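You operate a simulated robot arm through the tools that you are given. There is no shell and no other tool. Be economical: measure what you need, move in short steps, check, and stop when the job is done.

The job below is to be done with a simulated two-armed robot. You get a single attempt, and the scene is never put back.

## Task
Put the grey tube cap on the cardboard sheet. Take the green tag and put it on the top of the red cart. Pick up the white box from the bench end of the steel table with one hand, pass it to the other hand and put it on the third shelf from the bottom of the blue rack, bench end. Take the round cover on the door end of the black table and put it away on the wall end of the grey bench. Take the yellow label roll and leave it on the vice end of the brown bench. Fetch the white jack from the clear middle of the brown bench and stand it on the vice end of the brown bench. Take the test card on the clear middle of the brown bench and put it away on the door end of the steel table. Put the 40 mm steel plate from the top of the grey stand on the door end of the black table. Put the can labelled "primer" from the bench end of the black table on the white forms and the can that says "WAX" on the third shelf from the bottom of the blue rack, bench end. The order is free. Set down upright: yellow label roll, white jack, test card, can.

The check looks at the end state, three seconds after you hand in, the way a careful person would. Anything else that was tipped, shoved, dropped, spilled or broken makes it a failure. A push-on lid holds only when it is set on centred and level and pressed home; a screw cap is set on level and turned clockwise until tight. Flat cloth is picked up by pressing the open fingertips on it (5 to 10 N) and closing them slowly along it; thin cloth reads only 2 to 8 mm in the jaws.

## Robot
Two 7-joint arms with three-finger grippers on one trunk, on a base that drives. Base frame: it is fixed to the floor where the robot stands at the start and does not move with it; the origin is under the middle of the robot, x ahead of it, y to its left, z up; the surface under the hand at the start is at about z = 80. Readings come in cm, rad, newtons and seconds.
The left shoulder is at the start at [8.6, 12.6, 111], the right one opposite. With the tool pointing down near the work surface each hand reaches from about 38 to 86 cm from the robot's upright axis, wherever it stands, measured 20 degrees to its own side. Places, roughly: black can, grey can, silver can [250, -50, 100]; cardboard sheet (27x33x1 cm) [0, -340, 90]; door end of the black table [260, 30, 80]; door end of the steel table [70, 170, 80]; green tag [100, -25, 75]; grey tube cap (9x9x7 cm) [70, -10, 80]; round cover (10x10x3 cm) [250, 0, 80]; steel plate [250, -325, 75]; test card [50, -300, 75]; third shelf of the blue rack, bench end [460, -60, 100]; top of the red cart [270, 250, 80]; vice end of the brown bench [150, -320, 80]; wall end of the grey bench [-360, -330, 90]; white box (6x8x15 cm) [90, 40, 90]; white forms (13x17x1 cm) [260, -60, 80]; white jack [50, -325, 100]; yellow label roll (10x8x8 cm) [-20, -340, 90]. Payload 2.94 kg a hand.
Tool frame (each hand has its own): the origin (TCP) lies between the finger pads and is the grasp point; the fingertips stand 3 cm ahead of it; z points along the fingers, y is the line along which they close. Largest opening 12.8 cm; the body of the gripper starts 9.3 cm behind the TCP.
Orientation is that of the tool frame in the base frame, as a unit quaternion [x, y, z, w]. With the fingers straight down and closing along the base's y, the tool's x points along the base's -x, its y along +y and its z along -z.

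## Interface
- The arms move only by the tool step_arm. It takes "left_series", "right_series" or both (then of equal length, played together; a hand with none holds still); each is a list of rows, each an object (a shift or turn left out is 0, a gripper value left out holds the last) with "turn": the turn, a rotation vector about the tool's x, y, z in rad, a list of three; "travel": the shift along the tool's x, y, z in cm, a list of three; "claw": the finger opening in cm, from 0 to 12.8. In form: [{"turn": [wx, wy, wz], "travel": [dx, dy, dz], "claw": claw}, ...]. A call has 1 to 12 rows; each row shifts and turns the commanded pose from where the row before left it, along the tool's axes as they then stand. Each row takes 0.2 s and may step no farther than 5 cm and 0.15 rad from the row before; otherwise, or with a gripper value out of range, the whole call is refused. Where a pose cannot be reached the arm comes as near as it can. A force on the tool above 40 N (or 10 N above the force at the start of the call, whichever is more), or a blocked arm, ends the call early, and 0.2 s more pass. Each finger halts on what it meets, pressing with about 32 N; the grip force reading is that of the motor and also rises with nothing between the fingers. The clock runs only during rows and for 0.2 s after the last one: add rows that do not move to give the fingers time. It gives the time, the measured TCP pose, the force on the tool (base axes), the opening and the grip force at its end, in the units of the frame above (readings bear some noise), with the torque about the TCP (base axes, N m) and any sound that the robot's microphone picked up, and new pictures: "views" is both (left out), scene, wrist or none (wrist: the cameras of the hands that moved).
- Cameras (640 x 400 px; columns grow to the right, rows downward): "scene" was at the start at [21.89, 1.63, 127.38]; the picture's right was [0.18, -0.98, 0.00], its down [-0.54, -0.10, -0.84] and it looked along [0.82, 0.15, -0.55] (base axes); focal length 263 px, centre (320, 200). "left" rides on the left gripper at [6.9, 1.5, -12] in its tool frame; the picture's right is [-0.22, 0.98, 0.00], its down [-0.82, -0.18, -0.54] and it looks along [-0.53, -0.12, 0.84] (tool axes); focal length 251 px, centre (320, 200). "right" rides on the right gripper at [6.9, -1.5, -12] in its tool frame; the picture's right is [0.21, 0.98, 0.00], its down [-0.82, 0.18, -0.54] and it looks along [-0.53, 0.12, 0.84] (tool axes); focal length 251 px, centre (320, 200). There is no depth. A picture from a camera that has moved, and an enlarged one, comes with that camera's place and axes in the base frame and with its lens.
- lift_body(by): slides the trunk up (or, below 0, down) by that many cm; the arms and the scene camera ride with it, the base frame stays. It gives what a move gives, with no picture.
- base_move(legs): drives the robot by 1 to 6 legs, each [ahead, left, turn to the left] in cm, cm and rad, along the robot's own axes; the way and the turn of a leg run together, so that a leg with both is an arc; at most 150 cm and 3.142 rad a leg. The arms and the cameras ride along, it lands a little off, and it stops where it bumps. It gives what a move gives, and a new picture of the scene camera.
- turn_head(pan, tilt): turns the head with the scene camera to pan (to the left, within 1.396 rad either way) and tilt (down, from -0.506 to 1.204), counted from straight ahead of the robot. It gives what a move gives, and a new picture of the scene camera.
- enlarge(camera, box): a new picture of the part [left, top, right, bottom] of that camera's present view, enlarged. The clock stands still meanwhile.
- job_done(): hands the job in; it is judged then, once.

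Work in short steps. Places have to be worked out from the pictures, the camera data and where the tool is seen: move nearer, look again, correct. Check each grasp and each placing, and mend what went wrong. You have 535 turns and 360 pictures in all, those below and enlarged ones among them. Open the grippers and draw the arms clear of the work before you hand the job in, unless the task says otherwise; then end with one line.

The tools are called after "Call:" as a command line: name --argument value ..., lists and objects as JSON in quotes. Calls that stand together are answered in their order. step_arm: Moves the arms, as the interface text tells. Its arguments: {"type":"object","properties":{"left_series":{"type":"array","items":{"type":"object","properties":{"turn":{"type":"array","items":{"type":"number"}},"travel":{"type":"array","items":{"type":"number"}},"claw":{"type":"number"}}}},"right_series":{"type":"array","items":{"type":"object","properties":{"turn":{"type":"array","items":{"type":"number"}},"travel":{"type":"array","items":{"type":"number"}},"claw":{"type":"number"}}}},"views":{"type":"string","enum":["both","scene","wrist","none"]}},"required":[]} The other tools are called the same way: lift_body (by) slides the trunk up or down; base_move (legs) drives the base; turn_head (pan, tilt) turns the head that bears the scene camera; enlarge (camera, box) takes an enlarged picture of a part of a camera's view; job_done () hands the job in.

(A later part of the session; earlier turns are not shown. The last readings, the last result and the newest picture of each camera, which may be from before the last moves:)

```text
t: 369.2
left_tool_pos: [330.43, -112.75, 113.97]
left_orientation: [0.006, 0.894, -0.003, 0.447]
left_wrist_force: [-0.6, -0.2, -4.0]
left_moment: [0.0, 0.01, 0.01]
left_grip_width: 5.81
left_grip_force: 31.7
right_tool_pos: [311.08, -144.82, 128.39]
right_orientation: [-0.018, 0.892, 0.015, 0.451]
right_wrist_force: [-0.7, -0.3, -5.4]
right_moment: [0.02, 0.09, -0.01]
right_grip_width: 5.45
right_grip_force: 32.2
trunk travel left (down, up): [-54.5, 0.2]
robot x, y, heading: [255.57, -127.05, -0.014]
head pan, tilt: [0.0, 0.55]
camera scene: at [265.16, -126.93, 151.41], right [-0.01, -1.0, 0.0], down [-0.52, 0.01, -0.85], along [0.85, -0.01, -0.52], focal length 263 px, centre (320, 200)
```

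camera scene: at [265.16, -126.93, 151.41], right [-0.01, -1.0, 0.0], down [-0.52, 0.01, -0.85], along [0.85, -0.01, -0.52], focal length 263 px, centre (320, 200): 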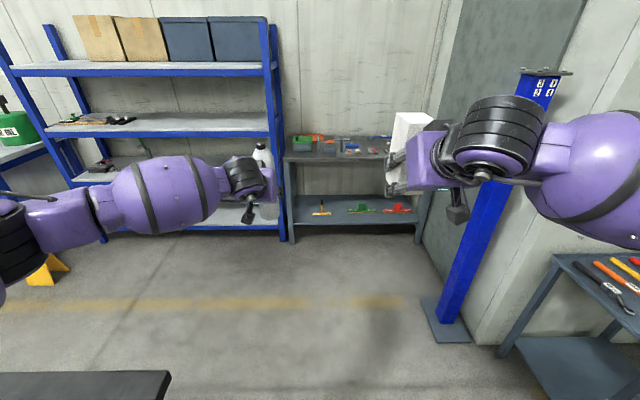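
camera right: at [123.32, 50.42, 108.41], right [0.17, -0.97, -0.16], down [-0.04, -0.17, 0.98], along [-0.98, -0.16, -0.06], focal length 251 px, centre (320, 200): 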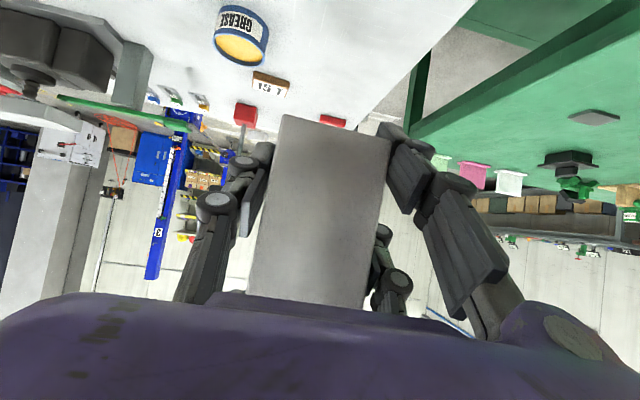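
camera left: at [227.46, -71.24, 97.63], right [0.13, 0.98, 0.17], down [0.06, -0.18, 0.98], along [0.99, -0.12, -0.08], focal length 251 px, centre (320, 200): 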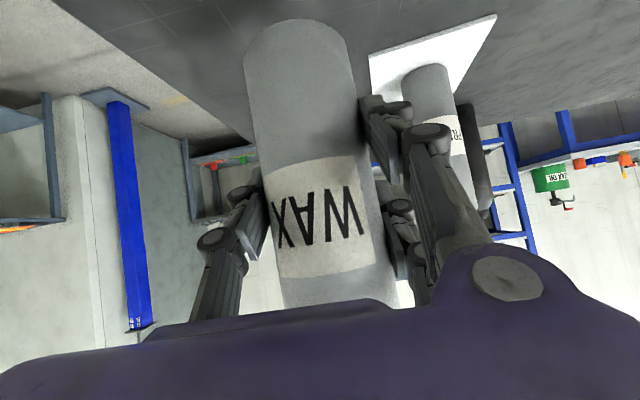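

Rack front is at x≈445, its south post at y≈-98, third shelf at z≈97. I drive on and then sideways to stand in front of the rack's south end.

Call:
base_move --legs '[[108, 0, 0.014], [0, 52, 0]]'

```text
t: 376.2
left_tool_pos: [438.96, -102.69, 113.95]
left_orientation: [0.004, 0.895, -0.012, 0.446]
left_wrist_force: [-2.1, -11.6, -1.7]
left_moment: [0.3, -0.08, -0.32]
left_grip_width: 5.96
left_grip_force: 31.5
right_tool_pos: [421.11, -133.64, 128.27]
right_orientation: [-0.035, 0.893, 0.023, 0.449]
right_wrist_force: [-0.5, 0.8, -4.0]
right_moment: [-0.07, 0.1, -0.04]
right_grip_width: 5.41
right_grip_force: 32.6
trunk travel left (down, up): [-54.5, 0.2]
robot x, y, heading: [364.87, -118.08, 0.025]
head pan, tilt: [0.0, 0.55]
stopped in leg 2: the force on the tool passed its limit at 48 N (the readings are from after the stop); the commanded pose is now the measured one
camera scene: at [374.62, -117.49, 151.42], right [0.03, -1.0, 0.0], down [-0.52, -0.01, -0.85], along [0.85, 0.02, -0.52], focal length 263 px, centre (320, 200)
```

scene: 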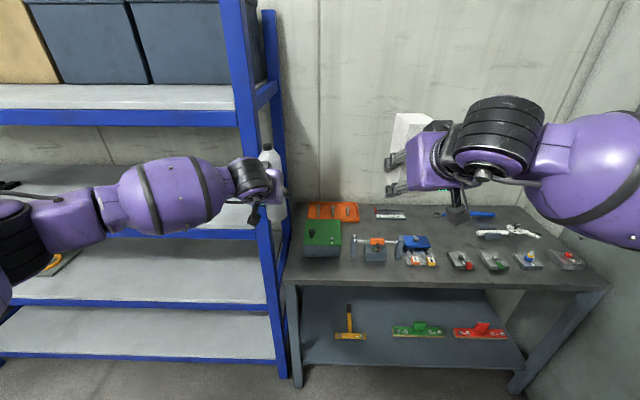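

The can touched the rack's corner post while moving sideways. I back away and check the grip.

Call:
base_move --legs '[[0, -6, -0.025], [-28, 0, 0]]'

Call:
step_arm --left_series '[{}]' --views "wrist"

```text
t: 379.0
left_tool_pos: [411.32, -110.3, 113.65]
left_orientation: [0.011, 0.895, -0.013, 0.445]
left_wrist_force: [0.1, -0.2, -3.8]
left_moment: [0.02, 0.01, 0.01]
left_grip_width: 5.78
left_grip_force: 32.2
right_tool_pos: [392.68, -141.24, 128.2]
right_orientation: [-0.023, 0.893, 0.017, 0.449]
right_wrist_force: [0.0, -0.1, -4.1]
right_moment: [-0.01, 0.09, -0.02]
right_grip_width: 5.45
right_grip_force: 31.3
trunk travel left (down, up): [-54.5, 0.2]
robot x, y, heading: [336.85, -123.94, 0.002]
head pan, tilt: [0.0, 0.55]
camera scene: at [346.62, -123.85, 151.39], right [0.0, -1.0, 0.0], down [-0.52, 0.0, -0.85], along [0.85, 0.0, -0.52], focal length 263 px, centre (320, 200)
```

scene: 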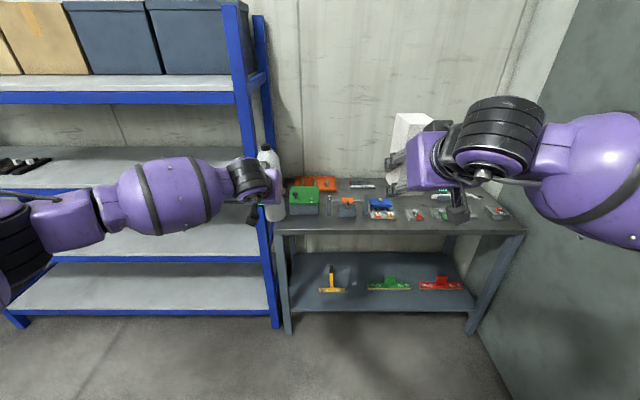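

```text
t: 379.4
left_tool_pos: [411.25, -110.22, 113.77]
left_orientation: [0.012, 0.896, -0.013, 0.445]
left_wrist_force: [0.1, 0.0, -4.1]
left_moment: [0.01, 0.0, -0.01]
left_grip_width: 5.77
left_grip_force: 31.9
right_tool_pos: [392.6, -141.12, 128.12]
right_orientation: [-0.023, 0.894, 0.017, 0.448]
right_wrist_force: [0.1, -0.3, -3.7]
right_moment: [0.01, 0.06, 0.02]
right_grip_width: 5.46
right_grip_force: 31.8
trunk travel left (down, up): [-54.5, 0.2]
robot x, y, heading: [337.02, -123.76, 0.004]
head pan, tilt: [0.0, 0.55]
camera left: at [397.66, -108.24, 115.35], right [0.16, 0.97, 0.16], down [0.06, -0.17, 0.98], along [0.99, -0.15, -0.09], focal length 251 px, centre (320, 200)
```

left: 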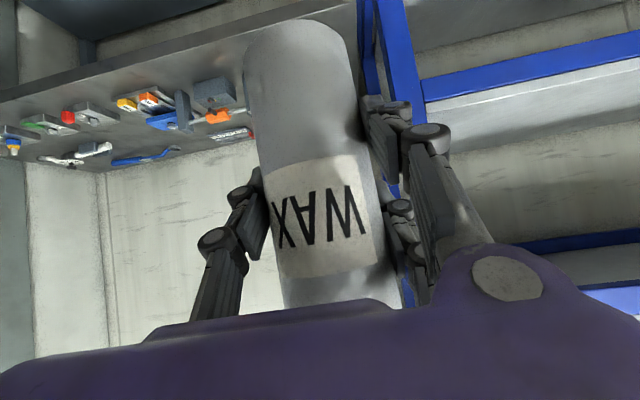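

The can is still well held. I now move left, staying clear of the rack, to y≈-75.

Call:
base_move --legs '[[0, 50, 0]]'

```text
t: 384.3
left_tool_pos: [411.27, -60.56, 113.76]
left_orientation: [0.012, 0.895, -0.013, 0.445]
left_wrist_force: [0.2, -0.5, -3.4]
left_moment: [0.01, 0.01, -0.01]
left_grip_width: 5.8
left_grip_force: 32.0
right_tool_pos: [392.54, -91.43, 128.31]
right_orientation: [-0.022, 0.893, 0.017, 0.449]
right_wrist_force: [0.3, 0.8, -3.7]
right_moment: [-0.02, 0.1, 0.02]
right_grip_width: 5.45
right_grip_force: 31.9
trunk travel left (down, up): [-54.5, 0.2]
robot x, y, heading: [336.97, -74.37, 0.003]
head pan, tilt: [0.0, 0.55]
camera scene: at [346.49, -73.96, 151.41], right [0.0, -1.0, 0.0], down [-0.52, 0.0, -0.85], along [0.85, 0.0, -0.52], focal length 263 px, centre (320, 200)
```

scene: 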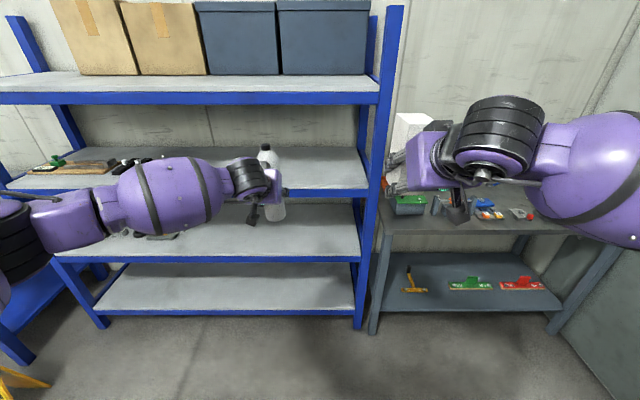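

I lower the right hand (box) to shelf height and bring it between the posts before advancing.

Call:
step_arm --right_series '[{"travel": [2.9, 2, 2.16]}, {"travel": [2.9, 2, 2.16]}, {"travel": [2.9, 2, 2.16]}, {"travel": [2.9, 2, 2.16]}, {"travel": [2.9, 2, 2.16]}, {}]' --views "scene"

```text
t: 385.7
left_tool_pos: [411.22, -60.58, 113.9]
left_orientation: [0.013, 0.895, -0.014, 0.446]
left_wrist_force: [-0.3, -0.3, -3.2]
left_moment: [0.01, -0.04, 0.01]
left_grip_width: 5.79
left_grip_force: 32.2
right_tool_pos: [391.9, -81.12, 110.18]
right_orientation: [-0.022, 0.892, 0.017, 0.45]
right_wrist_force: [-1.1, -0.1, -3.9]
right_moment: [0.0, 0.05, 0.01]
right_grip_width: 5.46
right_grip_force: 31.9
trunk travel left (down, up): [-54.5, 0.2]
robot x, y, heading: [336.77, -74.09, -0.002]
head pan, tilt: [0.0, 0.55]
camera scene: at [346.43, -73.99, 151.42], right [0.0, -1.0, 0.0], down [-0.52, 0.0, -0.85], along [0.85, 0.0, -0.52], focal length 263 px, centre (320, 200)
```

scene: 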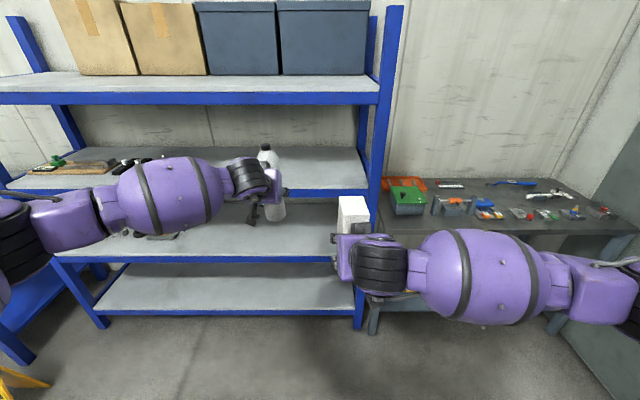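

Call:
base_move --legs '[[38, 0, 0]]'

Call:
step_arm --left_series '[{}]' --views "wrist"

```text
t: 388.1
left_tool_pos: [449.18, -59.85, 113.92]
left_orientation: [0.008, 0.895, -0.012, 0.446]
left_wrist_force: [0.1, 0.2, -3.8]
left_moment: [0.02, -0.01, 0.02]
left_grip_width: 5.8
left_grip_force: 32.2
right_tool_pos: [429.99, -80.56, 110.25]
right_orientation: [-0.026, 0.893, 0.019, 0.45]
right_wrist_force: [1.1, -0.5, -3.3]
right_moment: [0.0, 0.05, 0.0]
right_grip_width: 5.43
right_grip_force: 31.6
trunk travel left (down, up): [-54.5, 0.2]
robot x, y, heading: [374.93, -73.95, 0.005]
head pan, tilt: [0.0, 0.55]
camera scene: at [384.49, -73.74, 151.42], right [0.01, -1.0, 0.0], down [-0.52, 0.0, -0.85], along [0.85, 0.01, -0.52], focal length 263 px, centre (320, 200)
```

scene: 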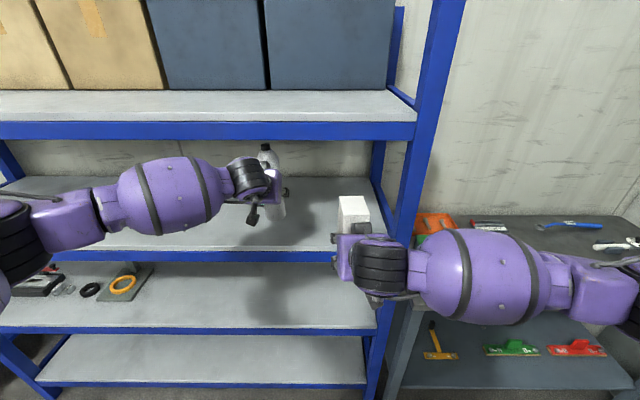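

```text
t: 388.5
left_tool_pos: [449.09, -59.77, 113.84]
left_orientation: [0.009, 0.895, -0.012, 0.445]
left_wrist_force: [-0.7, -0.2, -4.0]
left_moment: [0.0, 0.01, 0.01]
left_grip_width: 5.81
left_grip_force: 31.8
right_tool_pos: [430.05, -80.61, 110.11]
right_orientation: [-0.027, 0.893, 0.02, 0.449]
right_wrist_force: [-0.5, -0.1, -3.7]
right_moment: [-0.03, 0.06, 0.01]
right_grip_width: 5.46
right_grip_force: 31.5
trunk travel left (down, up): [-54.5, 0.2]
robot x, y, heading: [375.03, -73.83, 0.007]
head pan, tilt: [0.0, 0.55]
camera left: at [435.46, -57.8, 115.48], right [0.15, 0.98, 0.16], down [0.06, -0.17, 0.98], along [0.99, -0.14, -0.08], focal length 251 px, centre (320, 200)
```

left: 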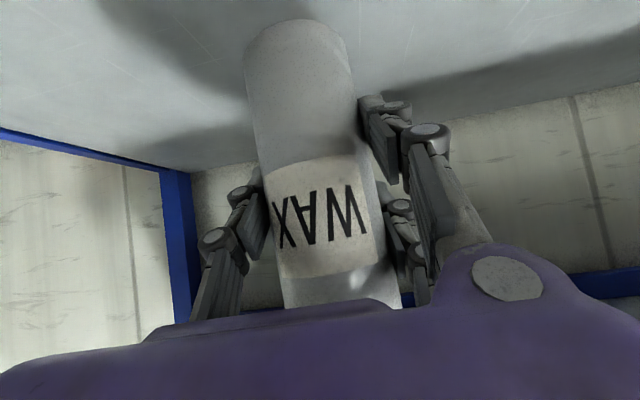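

Can hovers over shelf 3. I extend 6 cm further in and lower slowly.

Call:
step_arm --left_series '[{"travel": [-1.8, 0, 2.4]}, {"travel": [-1.8, 0, 2.4]}, {"travel": [1.6, 0, 1.2]}, {"travel": [1.6, 0, 1.2]}, {}]'

```text
t: 389.7
left_tool_pos: [455.25, -59.93, 110.01]
left_orientation: [0.008, 0.895, -0.012, 0.446]
left_wrist_force: [0.4, -0.7, -3.8]
left_moment: [0.0, 0.01, 0.02]
left_grip_width: 5.81
left_grip_force: 32.1
right_tool_pos: [430.07, -80.63, 110.37]
right_orientation: [-0.026, 0.893, 0.018, 0.449]
right_wrist_force: [0.1, 0.8, -3.8]
right_moment: [-0.01, 0.05, -0.02]
right_grip_width: 5.46
right_grip_force: 31.8
trunk travel left (down, up): [-54.5, 0.2]
robot x, y, heading: [375.24, -73.49, 0.005]
head pan, tilt: [0.0, 0.55]
camera scene: at [384.53, -73.76, 151.41], right [0.01, -1.0, 0.0], down [-0.52, 0.0, -0.85], along [0.85, 0.01, -0.52], focal length 263 px, centre (320, 200)
camera left: at [441.55, -58.0, 111.59], right [0.15, 0.98, 0.16], down [0.06, -0.17, 0.98], along [0.99, -0.14, -0.08], focal length 251 px, centre (320, 200)
```

scene: 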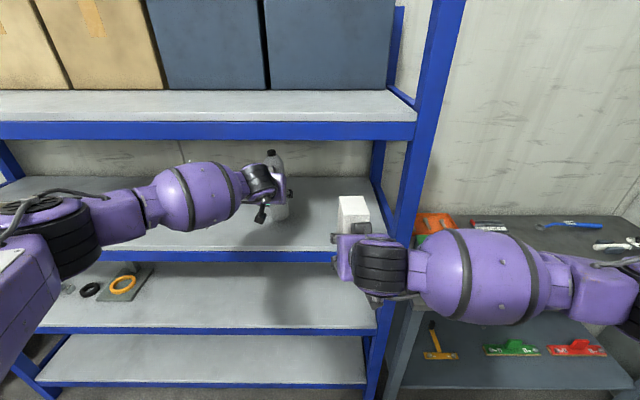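
left: 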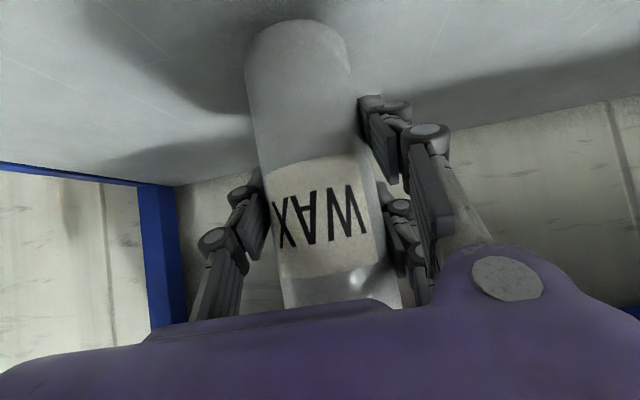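

Call:
step_arm --left_series '[{"travel": [0.8, 0, 0.6]}, {"travel": [0.5, 0, 0.38]}, {"travel": [0.5, 0, 0.38]}, {}]' --views "none"

Call:
step_arm --left_series '[{"travel": [0.4, 0, 0.3]}, {"travel": [0.4, 0, 0.3]}, {"travel": [0.4, 0, 0.3]}, {}]' --views "wrist"

```text
t: 390.7
left_tool_pos: [455.22, -59.98, 108.09]
left_orientation: [0.009, 0.894, -0.012, 0.449]
left_wrist_force: [2.8, 2.8, 10.6]
left_moment: [0.5, -0.14, -0.07]
left_grip_width: 5.8
left_grip_force: 31.5
right_tool_pos: [429.99, -80.48, 110.52]
right_orientation: [-0.027, 0.892, 0.019, 0.451]
right_wrist_force: [0.4, 0.3, -4.3]
right_moment: [0.03, 0.07, -0.04]
right_grip_width: 5.44
right_grip_force: 31.9
trunk travel left (down, up): [-54.5, 0.2]
robot x, y, heading: [374.92, -73.74, 0.01]
head pan, tilt: [0.0, 0.55]
```

```text
t: 391.7
left_tool_pos: [455.0, -60.16, 106.85]
left_orientation: [0.01, 0.893, -0.013, 0.45]
left_wrist_force: [-1.2, 1.9, 30.6]
left_moment: [0.9, -0.22, -0.06]
left_grip_width: 5.8
left_grip_force: 32.1
right_tool_pos: [429.86, -80.46, 110.37]
right_orientation: [-0.026, 0.892, 0.019, 0.45]
right_wrist_force: [-0.3, 0.2, -3.2]
right_moment: [0.0, 0.11, 0.01]
right_grip_width: 5.44
right_grip_force: 31.6
trunk travel left (down, up): [-54.5, 0.2]
robot x, y, heading: [375.04, -73.91, 0.006]
head pan, tilt: [0.0, 0.55]
camera left: at [441.35, -58.15, 108.32], right [0.15, 0.97, 0.16], down [0.05, -0.17, 0.98], along [0.99, -0.14, -0.07], focal length 251 px, centre (320, 200)
```

left: 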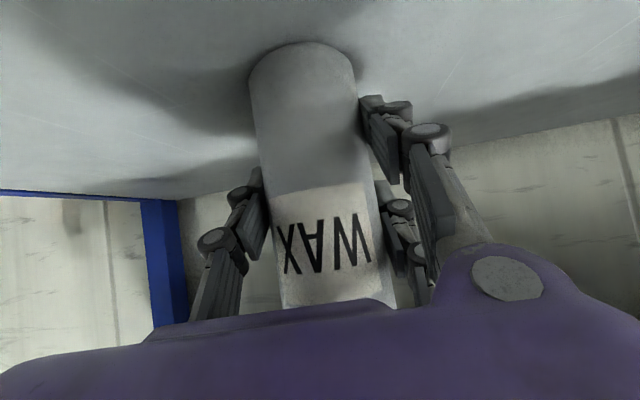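

Can is seated on the shelf. I open and withdraw straight back.

Call:
step_arm --left_series '[{"travel": [-0.3, 0, -0.2]}, {"claw": 7.5}, {"claw": 9.5}, {}, {"travel": [1.8, 0, -2.4]}, {"travel": [2.4, 0, -3.2]}, {"travel": [2.4, 0, -3.2]}, {"travel": [1.8, 0, -2.4]}, {}]'

```text
t: 393.7
left_tool_pos: [441.03, -59.74, 106.38]
left_orientation: [0.008, 0.895, -0.012, 0.445]
left_wrist_force: [0.4, 0.2, 0.2]
left_moment: [0.03, 0.0, 0.04]
left_grip_width: 9.5
left_grip_force: 0.1
right_tool_pos: [430.08, -80.47, 110.12]
right_orientation: [-0.026, 0.893, 0.019, 0.449]
right_wrist_force: [0.7, -0.2, -4.3]
right_moment: [-0.02, 0.05, 0.0]
right_grip_width: 5.46
right_grip_force: 32.1
trunk travel left (down, up): [-54.5, 0.2]
robot x, y, heading: [374.95, -73.99, 0.006]
head pan, tilt: [0.0, 0.55]
camera scene: at [384.58, -73.77, 151.4], right [0.01, -1.0, 0.0], down [-0.52, 0.0, -0.85], along [0.85, 0.01, -0.52], focal length 263 px, centre (320, 200)
camera left: at [427.45, -57.76, 108.15], right [0.15, 0.98, 0.16], down [0.06, -0.17, 0.98], along [0.99, -0.14, -0.08], focal length 251 px, centre (320, 200)
```

scene: 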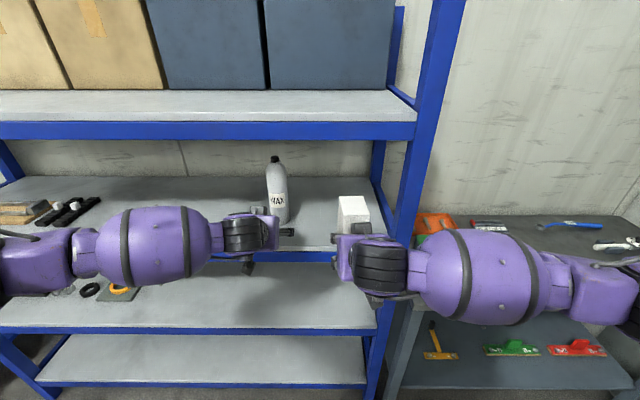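
left: 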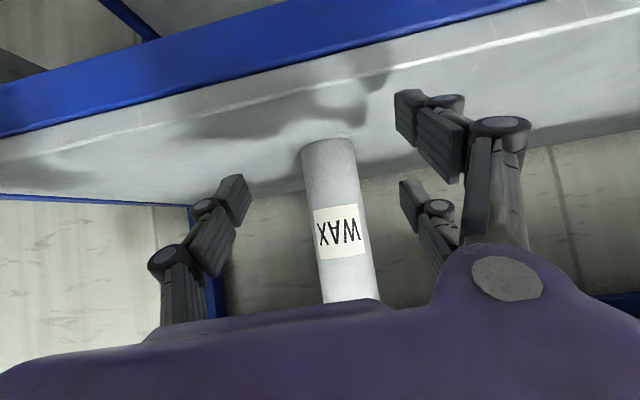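

WAX stands on the shelf. Now the box: I extend the right hand 21 cm into the shelf.

Call:
step_arm --right_series '[{"travel": [-2.6, 0.2, 3.5]}, {"travel": [-2.6, 0.2, 3.5]}, {"travel": [-2.6, 0.2, 3.5]}, {"travel": [-2.6, 0.2, 3.5]}, {"travel": [-2.6, 0, 3.5]}, {}]'

```text
t: 395.1
left_tool_pos: [440.98, -59.79, 106.61]
left_orientation: [0.008, 0.895, -0.012, 0.447]
left_wrist_force: [0.4, -0.2, 0.4]
left_moment: [-0.01, 0.02, 0.0]
left_grip_width: 9.5
left_grip_force: 0.0
right_tool_pos: [451.82, -78.21, 110.51]
right_orientation: [-0.027, 0.893, 0.02, 0.45]
right_wrist_force: [-0.6, 0.6, -3.9]
right_moment: [-0.01, 0.07, -0.02]
right_grip_width: 5.45
right_grip_force: 31.6
trunk travel left (down, up): [-54.5, 0.2]
robot x, y, heading: [374.57, -73.64, 0.007]
head pan, tilt: [0.0, 0.55]
camera scene: at [384.45, -73.8, 151.42], right [0.01, -1.0, 0.0], down [-0.52, 0.0, -0.85], along [0.85, 0.01, -0.52], focal length 263 px, centre (320, 200)
camera right: at [438.27, -80.57, 111.99], right [-0.19, 0.97, -0.16], down [0.04, 0.17, 0.98], along [0.98, 0.18, -0.07], focal length 251 px, centre (320, 200)
```

scene: 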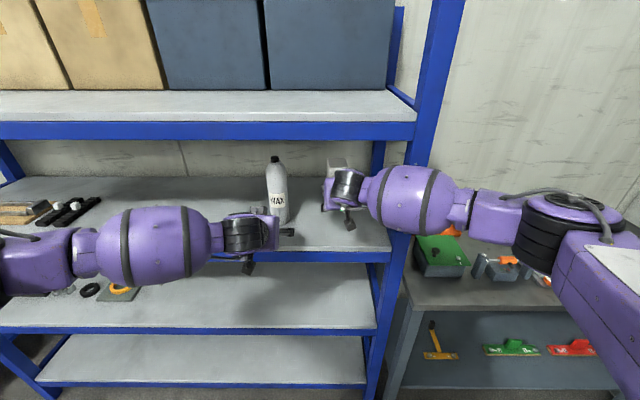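
right: 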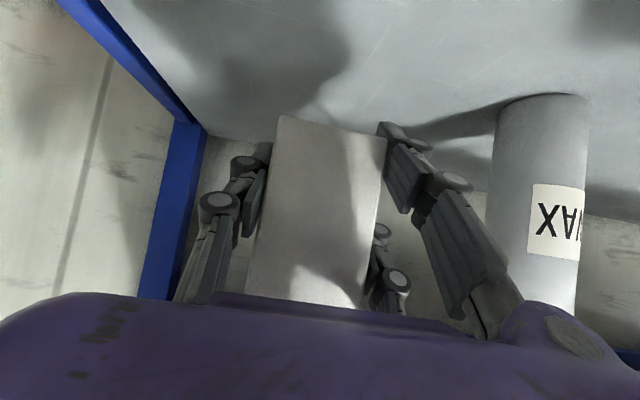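

Call:
step_arm --right_series '[{"travel": [1.6, 0, 1.2]}, {"travel": [1.6, 0, 1.2]}, {"travel": [1.2, 0, 0.9]}, {"travel": [0.8, 0, 0.6]}, {}]' --views "none"

Call:
step_arm --right_series '[{"travel": [0.4, 0, 0.3]}, {"travel": [0.4, 0, 0.3]}, {"travel": [0.4, 0, 0.3]}, {}]' --views "wrist"

```text
t: 396.3
left_tool_pos: [440.9, -59.71, 106.93]
left_orientation: [0.009, 0.894, -0.012, 0.447]
left_wrist_force: [0.2, -0.8, 0.3]
left_moment: [-0.02, -0.06, -0.01]
left_grip_width: 9.5
left_grip_force: 0.2
right_tool_pos: [451.79, -78.35, 104.74]
right_orientation: [-0.026, 0.89, 0.02, 0.454]
right_wrist_force: [0.0, -1.7, 21.4]
right_moment: [0.7, 0.05, 0.01]
right_grip_width: 5.47
right_grip_force: 32.8
trunk travel left (down, up): [-54.5, 0.2]
robot x, y, heading: [374.94, -73.61, 0.007]
head pan, tilt: [0.0, 0.55]
```

```text
t: 396.8
left_tool_pos: [440.65, -59.88, 106.6]
left_orientation: [0.01, 0.895, -0.012, 0.446]
left_wrist_force: [-0.1, -1.2, -0.3]
left_moment: [-0.05, -0.01, -0.01]
left_grip_width: 9.47
left_grip_force: 0.0
right_tool_pos: [452.03, -78.22, 104.74]
right_orientation: [-0.025, 0.887, 0.022, 0.46]
right_wrist_force: [-10.4, -3.8, 24.0]
right_moment: [0.7, 0.54, 0.26]
right_grip_width: 5.45
right_grip_force: 32.0
trunk travel left (down, up): [-54.5, 0.2]
robot x, y, heading: [374.92, -73.94, 0.009]
head pan, tilt: [0.0, 0.55]
stopped in row 2 (right hand): the force on the tool passed its limit at 42 N (the readings are from after the stop); the commanded pose is now the measured one
camera right: at [438.38, -80.59, 105.83], right [-0.19, 0.97, -0.16], down [0.02, 0.17, 0.99], along [0.98, 0.18, -0.05], focal length 251 px, centre (320, 200)
```

right: 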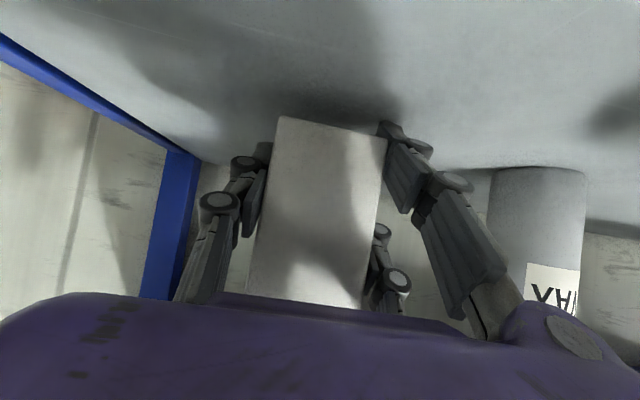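

Box touches the shelf. I ease up a touch, open and withdraw.

Call:
step_arm --right_series '[{"travel": [-0.2, 0, -0.2]}, {"claw": 6.2}, {"claw": 7.2}, {"claw": 8}, {}, {"travel": [1.8, 0, -2.4]}, {"travel": [2.4, 0, -3.2]}, {"travel": [2.4, 0, -3.2]}, {"travel": [2.4, 0, -3.2]}, {}]'

```text
t: 399.0
left_tool_pos: [441.05, -59.75, 106.46]
left_orientation: [0.008, 0.895, -0.012, 0.446]
left_wrist_force: [0.2, -0.3, -1.0]
left_moment: [0.04, 0.01, 0.0]
left_grip_width: 9.49
left_grip_force: 0.0
right_tool_pos: [437.24, -79.05, 103.79]
right_orientation: [-0.026, 0.891, 0.021, 0.453]
right_wrist_force: [0.2, 0.6, 0.6]
right_moment: [0.04, 0.02, -0.02]
right_grip_width: 8.0
right_grip_force: 0.0
trunk travel left (down, up): [-54.5, 0.2]
robot x, y, heading: [374.49, -74.08, 0.008]
head pan, tilt: [0.0, 0.55]
camera scene: at [384.55, -73.73, 151.4], right [0.01, -1.0, 0.0], down [-0.52, 0.0, -0.85], along [0.85, 0.01, -0.52], focal length 263 px, centre (320, 200)
camera right: at [423.51, -81.37, 105.18], right [-0.19, 0.97, -0.16], down [0.03, 0.17, 0.98], along [0.98, 0.18, -0.06], focal length 251 px, centre (320, 200)
```

scene: 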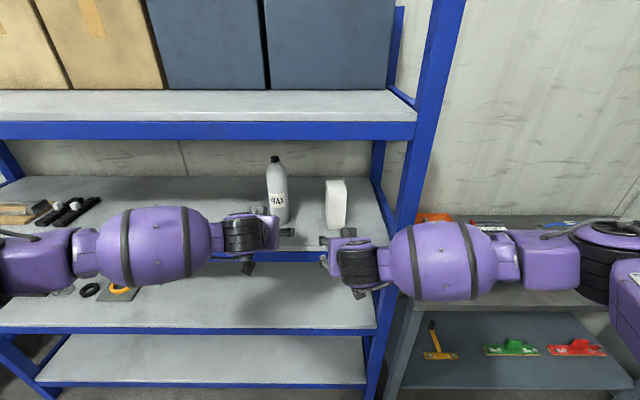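
right: 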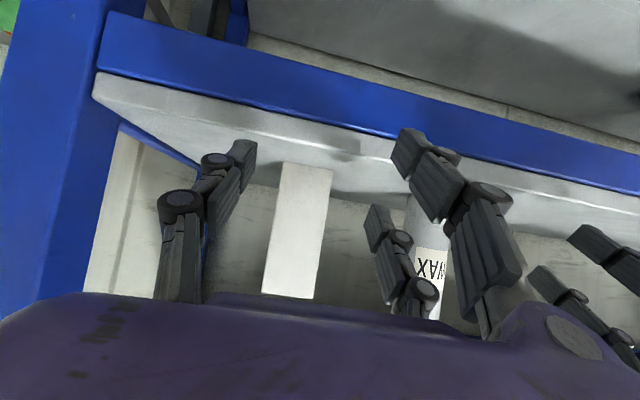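

Both items stand on the third shelf. I back off, straighten both arms and lower the trunk.

Call:
base_move --legs '[[-36, 0, 0]]'

Call:
step_arm --left_series '[{"turn": [0, 0.14, 0]}, {"turn": [0, 0.14, 0], "travel": [2, 0, 0]}, {"turn": [0, 0.14, 0], "travel": [3, 0, 0]}, {"turn": [0, 0.14, 0], "travel": [3, 0, 0]}, {"turn": [0, 0.14, 0], "travel": [3, 0, 0]}, {"turn": [0, 0.14, 0], "travel": [3, 0, 0]}, {"turn": [0, 0.08, 0], "travel": [3, 0, 0]}, {}]' --right_series '[{"turn": [0, 0.14, 0]}, {"turn": [0, 0.14, 0], "travel": [2, 0, -2]}, {"turn": [0, 0.14, 0], "travel": [3, 0, -2]}, {"turn": [0, 0.14, 0], "travel": [3, 0, 0]}, {"turn": [0, 0.14, 0], "travel": [3, 0, 0]}, {"turn": [0, 0.14, 0], "travel": [2, 0, 0]}, {"turn": [0, 0.1, 0], "travel": [2, 0, 0]}, {}]' --views "scene"

```text
t: 401.3
left_tool_pos: [405.87, -60.12, 106.49]
left_orientation: [0.01, 0.895, -0.013, 0.446]
left_wrist_force: [0.0, 0.6, -0.1]
left_moment: [0.05, 0.0, -0.04]
left_grip_width: 9.51
left_grip_force: 0.0
right_tool_pos: [401.87, -79.4, 103.93]
right_orientation: [-0.026, 0.89, 0.021, 0.455]
right_wrist_force: [-0.3, 0.3, -0.5]
right_moment: [0.0, 0.02, -0.01]
right_grip_width: 8.01
right_grip_force: 0.0
trunk travel left (down, up): [-54.5, 0.2]
robot x, y, heading: [339.6, -74.27, 0.006]
head pan, tilt: [0.0, 0.55]
camera scene: at [349.2, -73.98, 151.41], right [0.0, -1.0, 0.0], down [-0.52, 0.0, -0.85], along [0.85, 0.0, -0.52], focal length 263 px, centre (320, 200)
```

scene: 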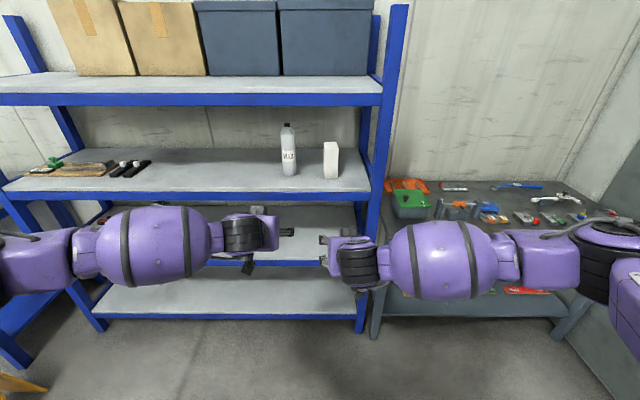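

```text
t: 403.1
left_tool_pos: [390.51, -59.87, 99.76]
left_orientation: [0.014, 1.0, -0.007, 0.001]
left_wrist_force: [1.2, -0.4, 0.3]
left_moment: [0.0, 0.02, -0.02]
left_grip_width: 9.51
left_grip_force: 0.1
right_tool_pos: [386.16, -80.32, 100.35]
right_orientation: [-0.03, 1.0, 0.008, 0.002]
right_wrist_force: [0.0, 0.9, 0.0]
right_moment: [0.02, 0.01, 0.0]
right_grip_width: 8.04
right_grip_force: 0.0
trunk travel left (down, up): [-54.5, 0.2]
robot x, y, heading: [340.1, -74.2, 0.007]
head pan, tilt: [0.0, 0.55]
camera scene: at [349.16, -74.0, 151.41], right [0.0, -1.0, 0.0], down [-0.52, 0.0, -0.85], along [0.85, 0.0, -0.52], focal length 263 px, centre (320, 200)
```

scene: 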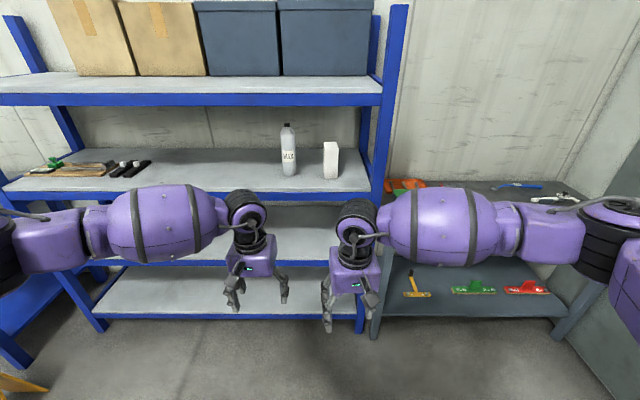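

I go back around the table to the corridor side, near the round cover.

Call:
base_move --legs '[[0, -53, 0], [-88, 0, 0], [-87, 0, 0], [0, 62, 0], [0, 62, 0]]'

Call:
lift_body --by -14

```text
t: 427.7
left_tool_pos: [216.91, 10.35, 99.9]
left_orientation: [0.015, 1.0, -0.007, 0.003]
left_wrist_force: [0.0, 0.0, -0.2]
left_moment: [0.0, -0.05, 0.0]
left_grip_width: 9.5
left_grip_force: 0.1
right_tool_pos: [212.37, -10.07, 100.37]
right_orientation: [-0.03, 1.0, 0.006, 0.002]
right_wrist_force: [-0.1, 0.6, 0.0]
right_moment: [0.0, -0.05, 0.0]
right_grip_width: 7.99
right_grip_force: 0.0
trunk travel left (down, up): [-54.5, 0.2]
robot x, y, heading: [165.86, -3.47, 0.002]
head pan, tilt: [0.0, 0.55]
camera scene: at [175.42, -3.81, 151.41], right [0.0, -1.0, 0.0], down [-0.52, 0.0, -0.85], along [0.85, 0.0, -0.52], focal length 263 px, centre (320, 200)
```

scene: 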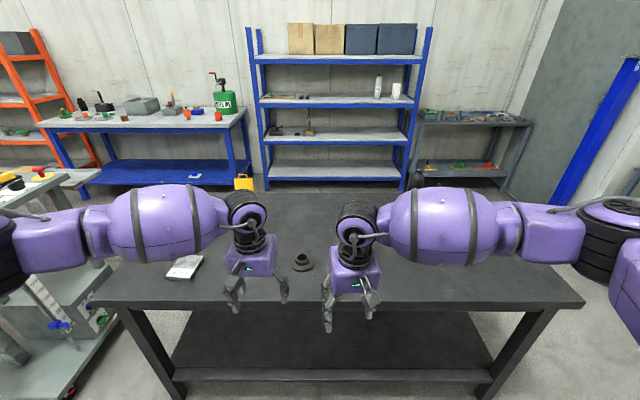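

```text
t: 429.4
left_tool_pos: [216.85, 10.35, 85.95]
left_orientation: [0.015, 1.0, -0.007, 0.004]
left_wrist_force: [-0.2, -1.1, 0.7]
left_moment: [0.0, -0.03, -0.04]
left_grip_width: 9.5
left_grip_force: 0.1
right_tool_pos: [212.54, -10.05, 86.43]
right_orientation: [-0.03, 1.0, 0.006, 0.003]
right_wrist_force: [0.1, -0.1, -0.3]
right_moment: [0.04, -0.01, 0.01]
right_grip_width: 8.01
right_grip_force: 0.1
trunk travel left (down, up): [-40.5, 14.2]
robot x, y, heading: [166.23, -3.48, 0.006]
head pan, tilt: [0.0, 0.55]
```

Call:
step_arm --left_series '[{"travel": [2, 0, -4.5]}, {"travel": [0, 0, -4.5]}, {"travel": [0, 0, -4.5]}, {"travel": [0, 0, -4.5]}, {}]' --right_series '[{"travel": [0, 0, -4.5], "claw": 12}, {"travel": [0, 0, -4.5]}, {"travel": [0, 0, -4.5]}, {}, {}]' --views "none"

Call:
base_move --legs '[[0, 12, 0], [29, 0, 0]]'

Call:
step_arm --right_series '[{}]' --views "wrist"

```text
t: 430.6
left_tool_pos: [215.04, 10.86, 103.76]
left_orientation: [0.014, 1.0, -0.006, 0.001]
left_wrist_force: [-0.1, 0.9, 0.6]
left_moment: [0.0, -0.01, -0.02]
left_grip_width: 9.48
left_grip_force: 0.0
right_tool_pos: [212.55, -10.32, 99.99]
right_orientation: [-0.031, 0.999, 0.005, 0.003]
right_wrist_force: [-0.5, 0.0, -0.8]
right_moment: [-0.01, 0.02, -0.01]
right_grip_width: 12.02
right_grip_force: 0.1
trunk travel left (down, up): [-40.5, 14.2]
robot x, y, heading: [165.95, -3.64, 0.001]
head pan, tilt: [0.0, 0.55]
```

```text
t: 433.9
left_tool_pos: [243.79, 23.1, 103.69]
left_orientation: [0.013, 1.0, -0.007, 0.002]
left_wrist_force: [0.1, 0.3, -0.2]
left_moment: [0.05, 0.01, -0.03]
left_grip_width: 9.51
left_grip_force: 0.0
right_tool_pos: [241.44, 1.97, 99.94]
right_orientation: [-0.032, 0.999, 0.006, 0.002]
right_wrist_force: [-0.2, -0.2, -0.7]
right_moment: [-0.02, 0.04, 0.01]
right_grip_width: 12.02
right_grip_force: 0.1
trunk travel left (down, up): [-40.5, 14.2]
robot x, y, heading: [195.12, 8.42, 0.009]
head pan, tilt: [0.0, 0.55]
camera scene: at [214.88, 8.43, 135.68], right [0.01, -1.0, 0.0], down [-0.52, 0.0, -0.85], along [0.85, 0.01, -0.52], focal length 263 px, centre (320, 200)
```

scene: 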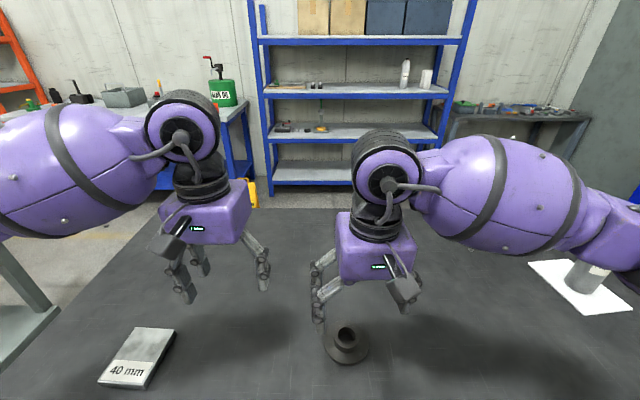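

```text
t: 434.3
left_tool_pos: [243.74, 23.23, 103.62]
left_orientation: [0.013, 1.0, -0.007, 0.003]
left_wrist_force: [-0.7, -0.1, 0.0]
left_moment: [0.0, -0.06, 0.03]
left_grip_width: 9.5
left_grip_force: 0.1
right_tool_pos: [241.43, 1.95, 100.05]
right_orientation: [-0.032, 0.999, 0.006, 0.004]
right_wrist_force: [-0.3, 0.0, 0.2]
right_moment: [0.0, -0.01, 0.0]
right_grip_width: 12.02
right_grip_force: 0.0
trunk travel left (down, up): [-40.5, 14.2]
robot x, y, heading: [195.25, 8.17, 0.007]
head pan, tilt: [0.0, 0.55]
camera right: at [234.5, -0.04, 111.9], right [-0.28, 0.96, 0.01], down [0.81, 0.23, 0.55], along [0.52, 0.16, -0.84], focal length 251 px, centre (320, 200)
```

right: 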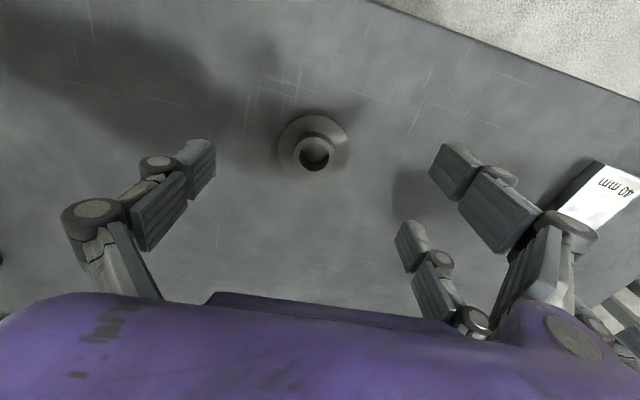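

Cover's hub is at about (246.6, 3.0). I move the right hand over it.

Call:
step_arm --right_series '[{"travel": [-2.6, 0.3, 0], "claw": 9}, {"travel": [-2.6, 0.3, 2]}, {"travel": [0, 0, 4]}, {"travel": [0, 0, 4]}, {}]' --views "wrist"

```text
t: 435.5
left_tool_pos: [243.77, 23.05, 103.63]
left_orientation: [0.013, 1.0, -0.006, 0.002]
left_wrist_force: [0.5, 0.5, 0.6]
left_moment: [0.02, 0.0, 0.0]
left_grip_width: 9.52
left_grip_force: 0.0
right_tool_pos: [246.72, 3.07, 89.98]
right_orientation: [-0.033, 0.999, 0.006, 0.003]
right_wrist_force: [-0.3, 0.0, -0.5]
right_moment: [0.01, 0.04, 0.01]
right_grip_width: 9.01
right_grip_force: 0.0
trunk travel left (down, up): [-40.5, 14.2]
robot x, y, heading: [195.09, 8.42, 0.01]
head pan, tilt: [0.0, 0.55]
camera right: at [239.81, 1.03, 101.78], right [-0.28, 0.96, 0.01], down [0.81, 0.23, 0.55], along [0.52, 0.16, -0.84], focal length 251 px, centre (320, 200)
```

right: 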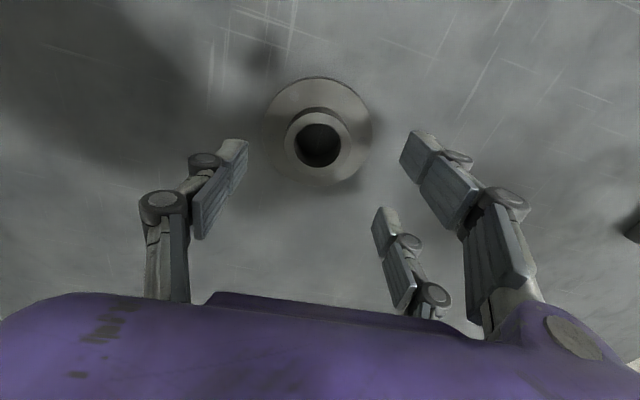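

Centred. I descend toward the hub.

Call:
step_arm --right_series '[{"travel": [0, 0, 3]}, {"travel": [0, 0, 2]}, {"travel": [0, 0, 1]}, {"travel": [0, 0, 0.5]}, {}]' --views "none"

Call:
step_arm --right_series '[{"travel": [0, 0, 0.4]}, {"travel": [0, 0, 0.3]}, {}]' --views "wrist"

```text
t: 436.7
left_tool_pos: [243.87, 23.13, 103.8]
left_orientation: [0.013, 1.0, -0.007, 0.002]
left_wrist_force: [0.5, -0.8, 0.6]
left_moment: [-0.03, -0.03, 0.01]
left_grip_width: 9.48
left_grip_force: 0.1
right_tool_pos: [246.65, 3.21, 83.62]
right_orientation: [-0.032, 0.999, 0.006, 0.002]
right_wrist_force: [0.3, -0.7, 0.4]
right_moment: [0.01, 0.01, -0.01]
right_grip_width: 9.0
right_grip_force: 0.1
trunk travel left (down, up): [-40.5, 14.2]
robot x, y, heading: [195.17, 8.38, 0.014]
head pan, tilt: [0.0, 0.55]
```

```text
t: 437.5
left_tool_pos: [243.96, 23.06, 103.71]
left_orientation: [0.013, 1.0, -0.007, 0.002]
left_wrist_force: [0.2, 0.8, 0.7]
left_moment: [0.0, -0.01, -0.01]
left_grip_width: 9.51
left_grip_force: 0.0
right_tool_pos: [246.56, 3.06, 83.0]
right_orientation: [-0.031, 0.999, 0.006, 0.003]
right_wrist_force: [0.5, -2.9, 7.5]
right_moment: [-0.4, -0.08, -0.04]
right_grip_width: 9.52
right_grip_force: 4.0
trunk travel left (down, up): [-40.5, 14.2]
robot x, y, heading: [194.83, 8.57, 0.008]
head pan, tilt: [0.0, 0.55]
camera right: at [239.77, 1.08, 94.79], right [-0.28, 0.96, 0.01], down [0.8, 0.23, 0.55], along [0.53, 0.16, -0.84], focal length 251 px, centre (320, 200)
```

right: 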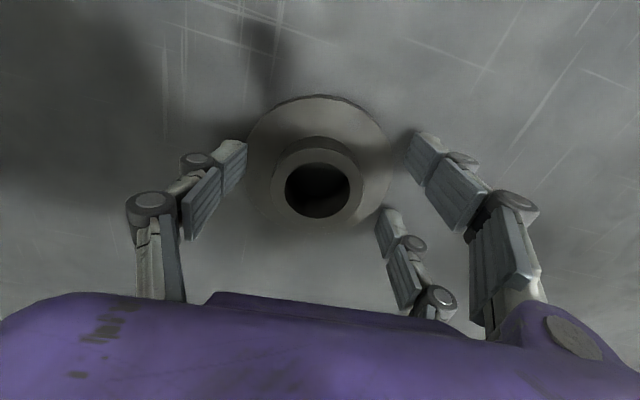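

Tips touch the flange. I rise 0.3 cm and close on the hub.

Call:
step_arm --right_series '[{"travel": [0, 0, -0.4]}, {"claw": 7}, {"claw": 5.5}, {"claw": 4}, {"claw": 3}, {}, {}]' --views "wrist"

```text
t: 438.7
left_tool_pos: [243.83, 23.16, 103.73]
left_orientation: [0.013, 1.0, -0.007, 0.002]
left_wrist_force: [-0.2, -0.9, -1.5]
left_moment: [0.03, 0.0, -0.01]
left_grip_width: 9.48
left_grip_force: 0.0
right_tool_pos: [246.81, 3.73, 83.79]
right_orientation: [-0.034, 0.999, 0.012, 0.008]
right_wrist_force: [-4.1, 2.3, 15.5]
right_moment: [-0.64, 0.14, -0.18]
right_grip_width: 4.58
right_grip_force: 32.3
trunk travel left (down, up): [-40.5, 14.2]
robot x, y, heading: [194.64, 7.76, 0.005]
head pan, tilt: [0.0, 0.55]
stopped in row 6 (right hand): the force on the tool passed its limit at 52 N (the readings are from after the stop); the commanded pose is now the measured one
camera right: at [239.87, 1.46, 95.62], right [-0.28, 0.96, 0.02], down [0.8, 0.22, 0.56], along [0.53, 0.17, -0.83], focal length 251 px, centre (320, 200)
```

right: 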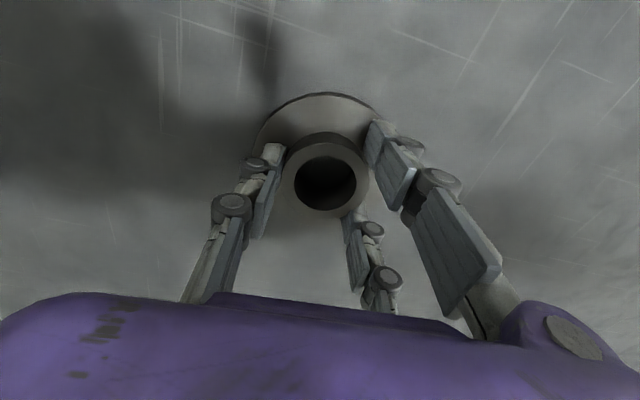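

Hub gripped at 4.58 cm. I lift and check.

Call:
step_arm --right_series '[{"travel": [0, 0, -1], "claw": 3}, {"travel": [0, 0, -3]}, {"travel": [0, 0, -4.5]}, {"travel": [0, 0, -4.5]}, {}]'

```text
t: 439.9
left_tool_pos: [243.91, 23.07, 103.62]
left_orientation: [0.013, 1.0, -0.007, 0.002]
left_wrist_force: [0.8, 0.2, -0.2]
left_moment: [-0.02, -0.01, -0.01]
left_grip_width: 9.48
left_grip_force: 0.1
right_tool_pos: [246.72, 3.21, 96.78]
right_orientation: [-0.034, 0.999, 0.01, 0.006]
right_wrist_force: [0.0, -0.1, -3.1]
right_moment: [-0.04, 0.02, -0.04]
right_grip_width: 4.59
right_grip_force: 32.3
trunk travel left (down, up): [-40.5, 14.2]
robot x, y, heading: [194.89, 8.43, 0.011]
head pan, tilt: [0.0, 0.55]
camera scene: at [214.93, 8.45, 135.67], right [0.01, -1.0, 0.0], down [-0.52, 0.0, -0.85], along [0.85, 0.01, -0.52], focal length 263 px, centre (320, 200)
camera right: at [239.76, 1.09, 108.53], right [-0.28, 0.96, 0.02], down [0.8, 0.22, 0.56], along [0.53, 0.17, -0.83], focal length 251 px, centre (320, 200)
```

scene: 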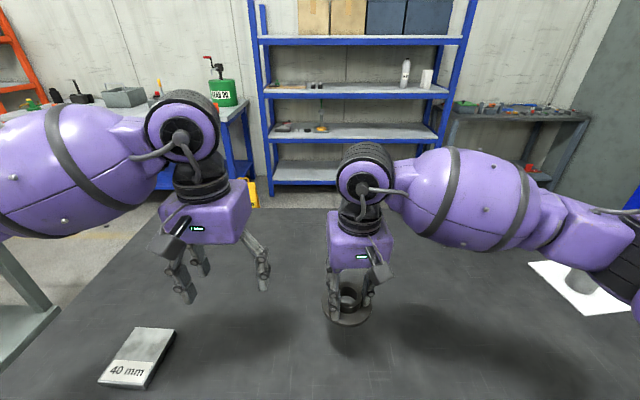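
right: 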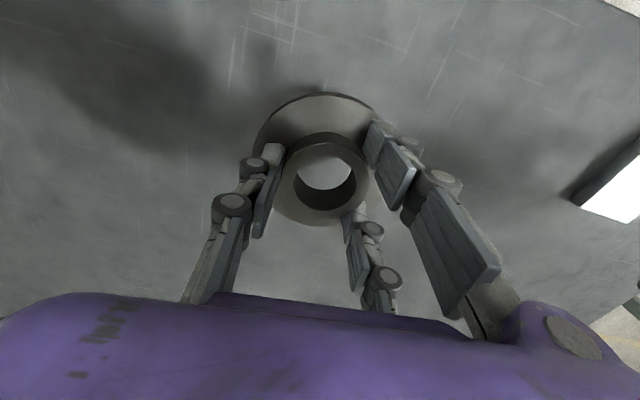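

Cover held. I raise it and begin the drive: back, south out of the corridor, and turn to face the benches.

Call:
step_arm --right_series '[{"travel": [2, 0, -4.5]}, {"travel": [3, 0, -3.5]}, {}]' --views "none"

Call:
base_move --legs '[[-32, 0, 0], [0, -110, 0], [0, -110, 0], [0, 0, -1.57]]'

Call:
turn_head --pan -0.9 --tilt 0.4

```text
t: 440.7
left_tool_pos: [243.91, 23.21, 103.63]
left_orientation: [0.013, 1.0, -0.007, 0.002]
left_wrist_force: [-0.4, 0.0, -0.2]
left_moment: [-0.01, 0.0, 0.03]
left_grip_width: 9.53
left_grip_force: 0.1
right_tool_pos: [241.48, 2.94, 104.75]
right_orientation: [-0.034, 0.999, 0.011, 0.006]
right_wrist_force: [0.3, 0.6, -2.8]
right_moment: [0.0, 0.03, -0.02]
right_grip_width: 4.54
right_grip_force: 32.0
trunk travel left (down, up): [-40.5, 14.2]
robot x, y, heading: [194.97, 8.53, 0.007]
head pan, tilt: [0.0, 0.55]
```

```text
t: 466.1
left_tool_pos: [176.95, -264.81, 103.69]
left_orientation: [0.718, 0.696, -0.007, -0.004]
left_wrist_force: [-0.2, 0.2, -0.6]
left_moment: [-0.06, -0.02, 0.01]
left_grip_width: 9.51
left_grip_force: 0.0
right_tool_pos: [156.87, -262.35, 104.63]
right_orientation: [0.684, 0.729, 0.003, 0.012]
right_wrist_force: [-0.5, 1.3, -2.9]
right_moment: [0.02, 0.04, -0.01]
right_grip_width: 4.51
right_grip_force: 32.6
trunk travel left (down, up): [-40.5, 14.2]
robot x, y, heading: [162.51, -215.82, -1.564]
head pan, tilt: [0.0, 0.55]
camera scene: at [162.57, -235.63, 135.68], right [-1.0, 0.0, 0.0], down [0.0, 0.52, -0.85], along [0.0, -0.85, -0.52], focal length 263 px, centre (320, 200)
```

scene: 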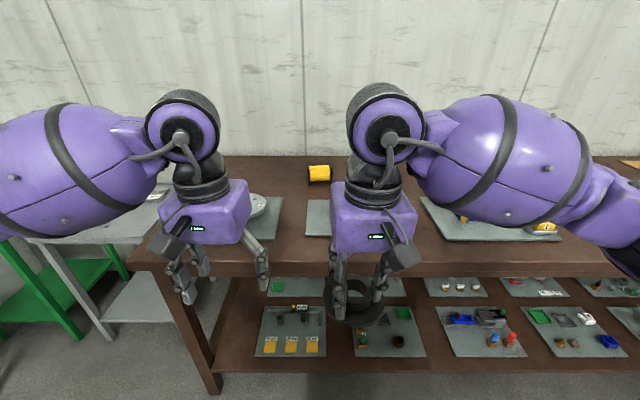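

```text
t: 467.3
left_tool_pos: [176.86, -264.84, 103.64]
left_orientation: [0.718, 0.696, -0.007, -0.003]
left_wrist_force: [1.0, -0.7, 0.2]
left_moment: [-0.01, -0.02, 0.0]
left_grip_width: 9.53
left_grip_force: 0.1
right_tool_pos: [156.77, -262.31, 104.75]
right_orientation: [0.685, 0.728, 0.002, 0.012]
right_wrist_force: [0.6, 0.3, -2.4]
right_moment: [0.0, 0.03, 0.04]
right_grip_width: 4.54
right_grip_force: 31.8
trunk travel left (down, up): [-40.5, 14.2]
robot x, y, heading: [162.38, -216.0, -1.572]
head pan, tilt: [-0.901, 0.4]
camera scene: at [155.32, -232.42, 137.05], right [-0.62, 0.78, 0.0], down [0.3, 0.24, -0.92], along [-0.72, -0.57, -0.39], focal length 263 px, centre (320, 200)
```

scene: 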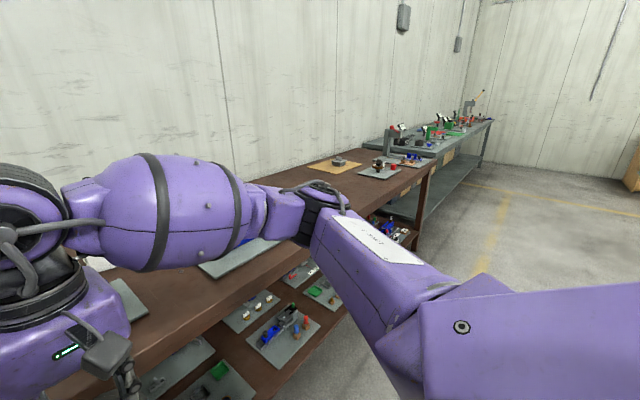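

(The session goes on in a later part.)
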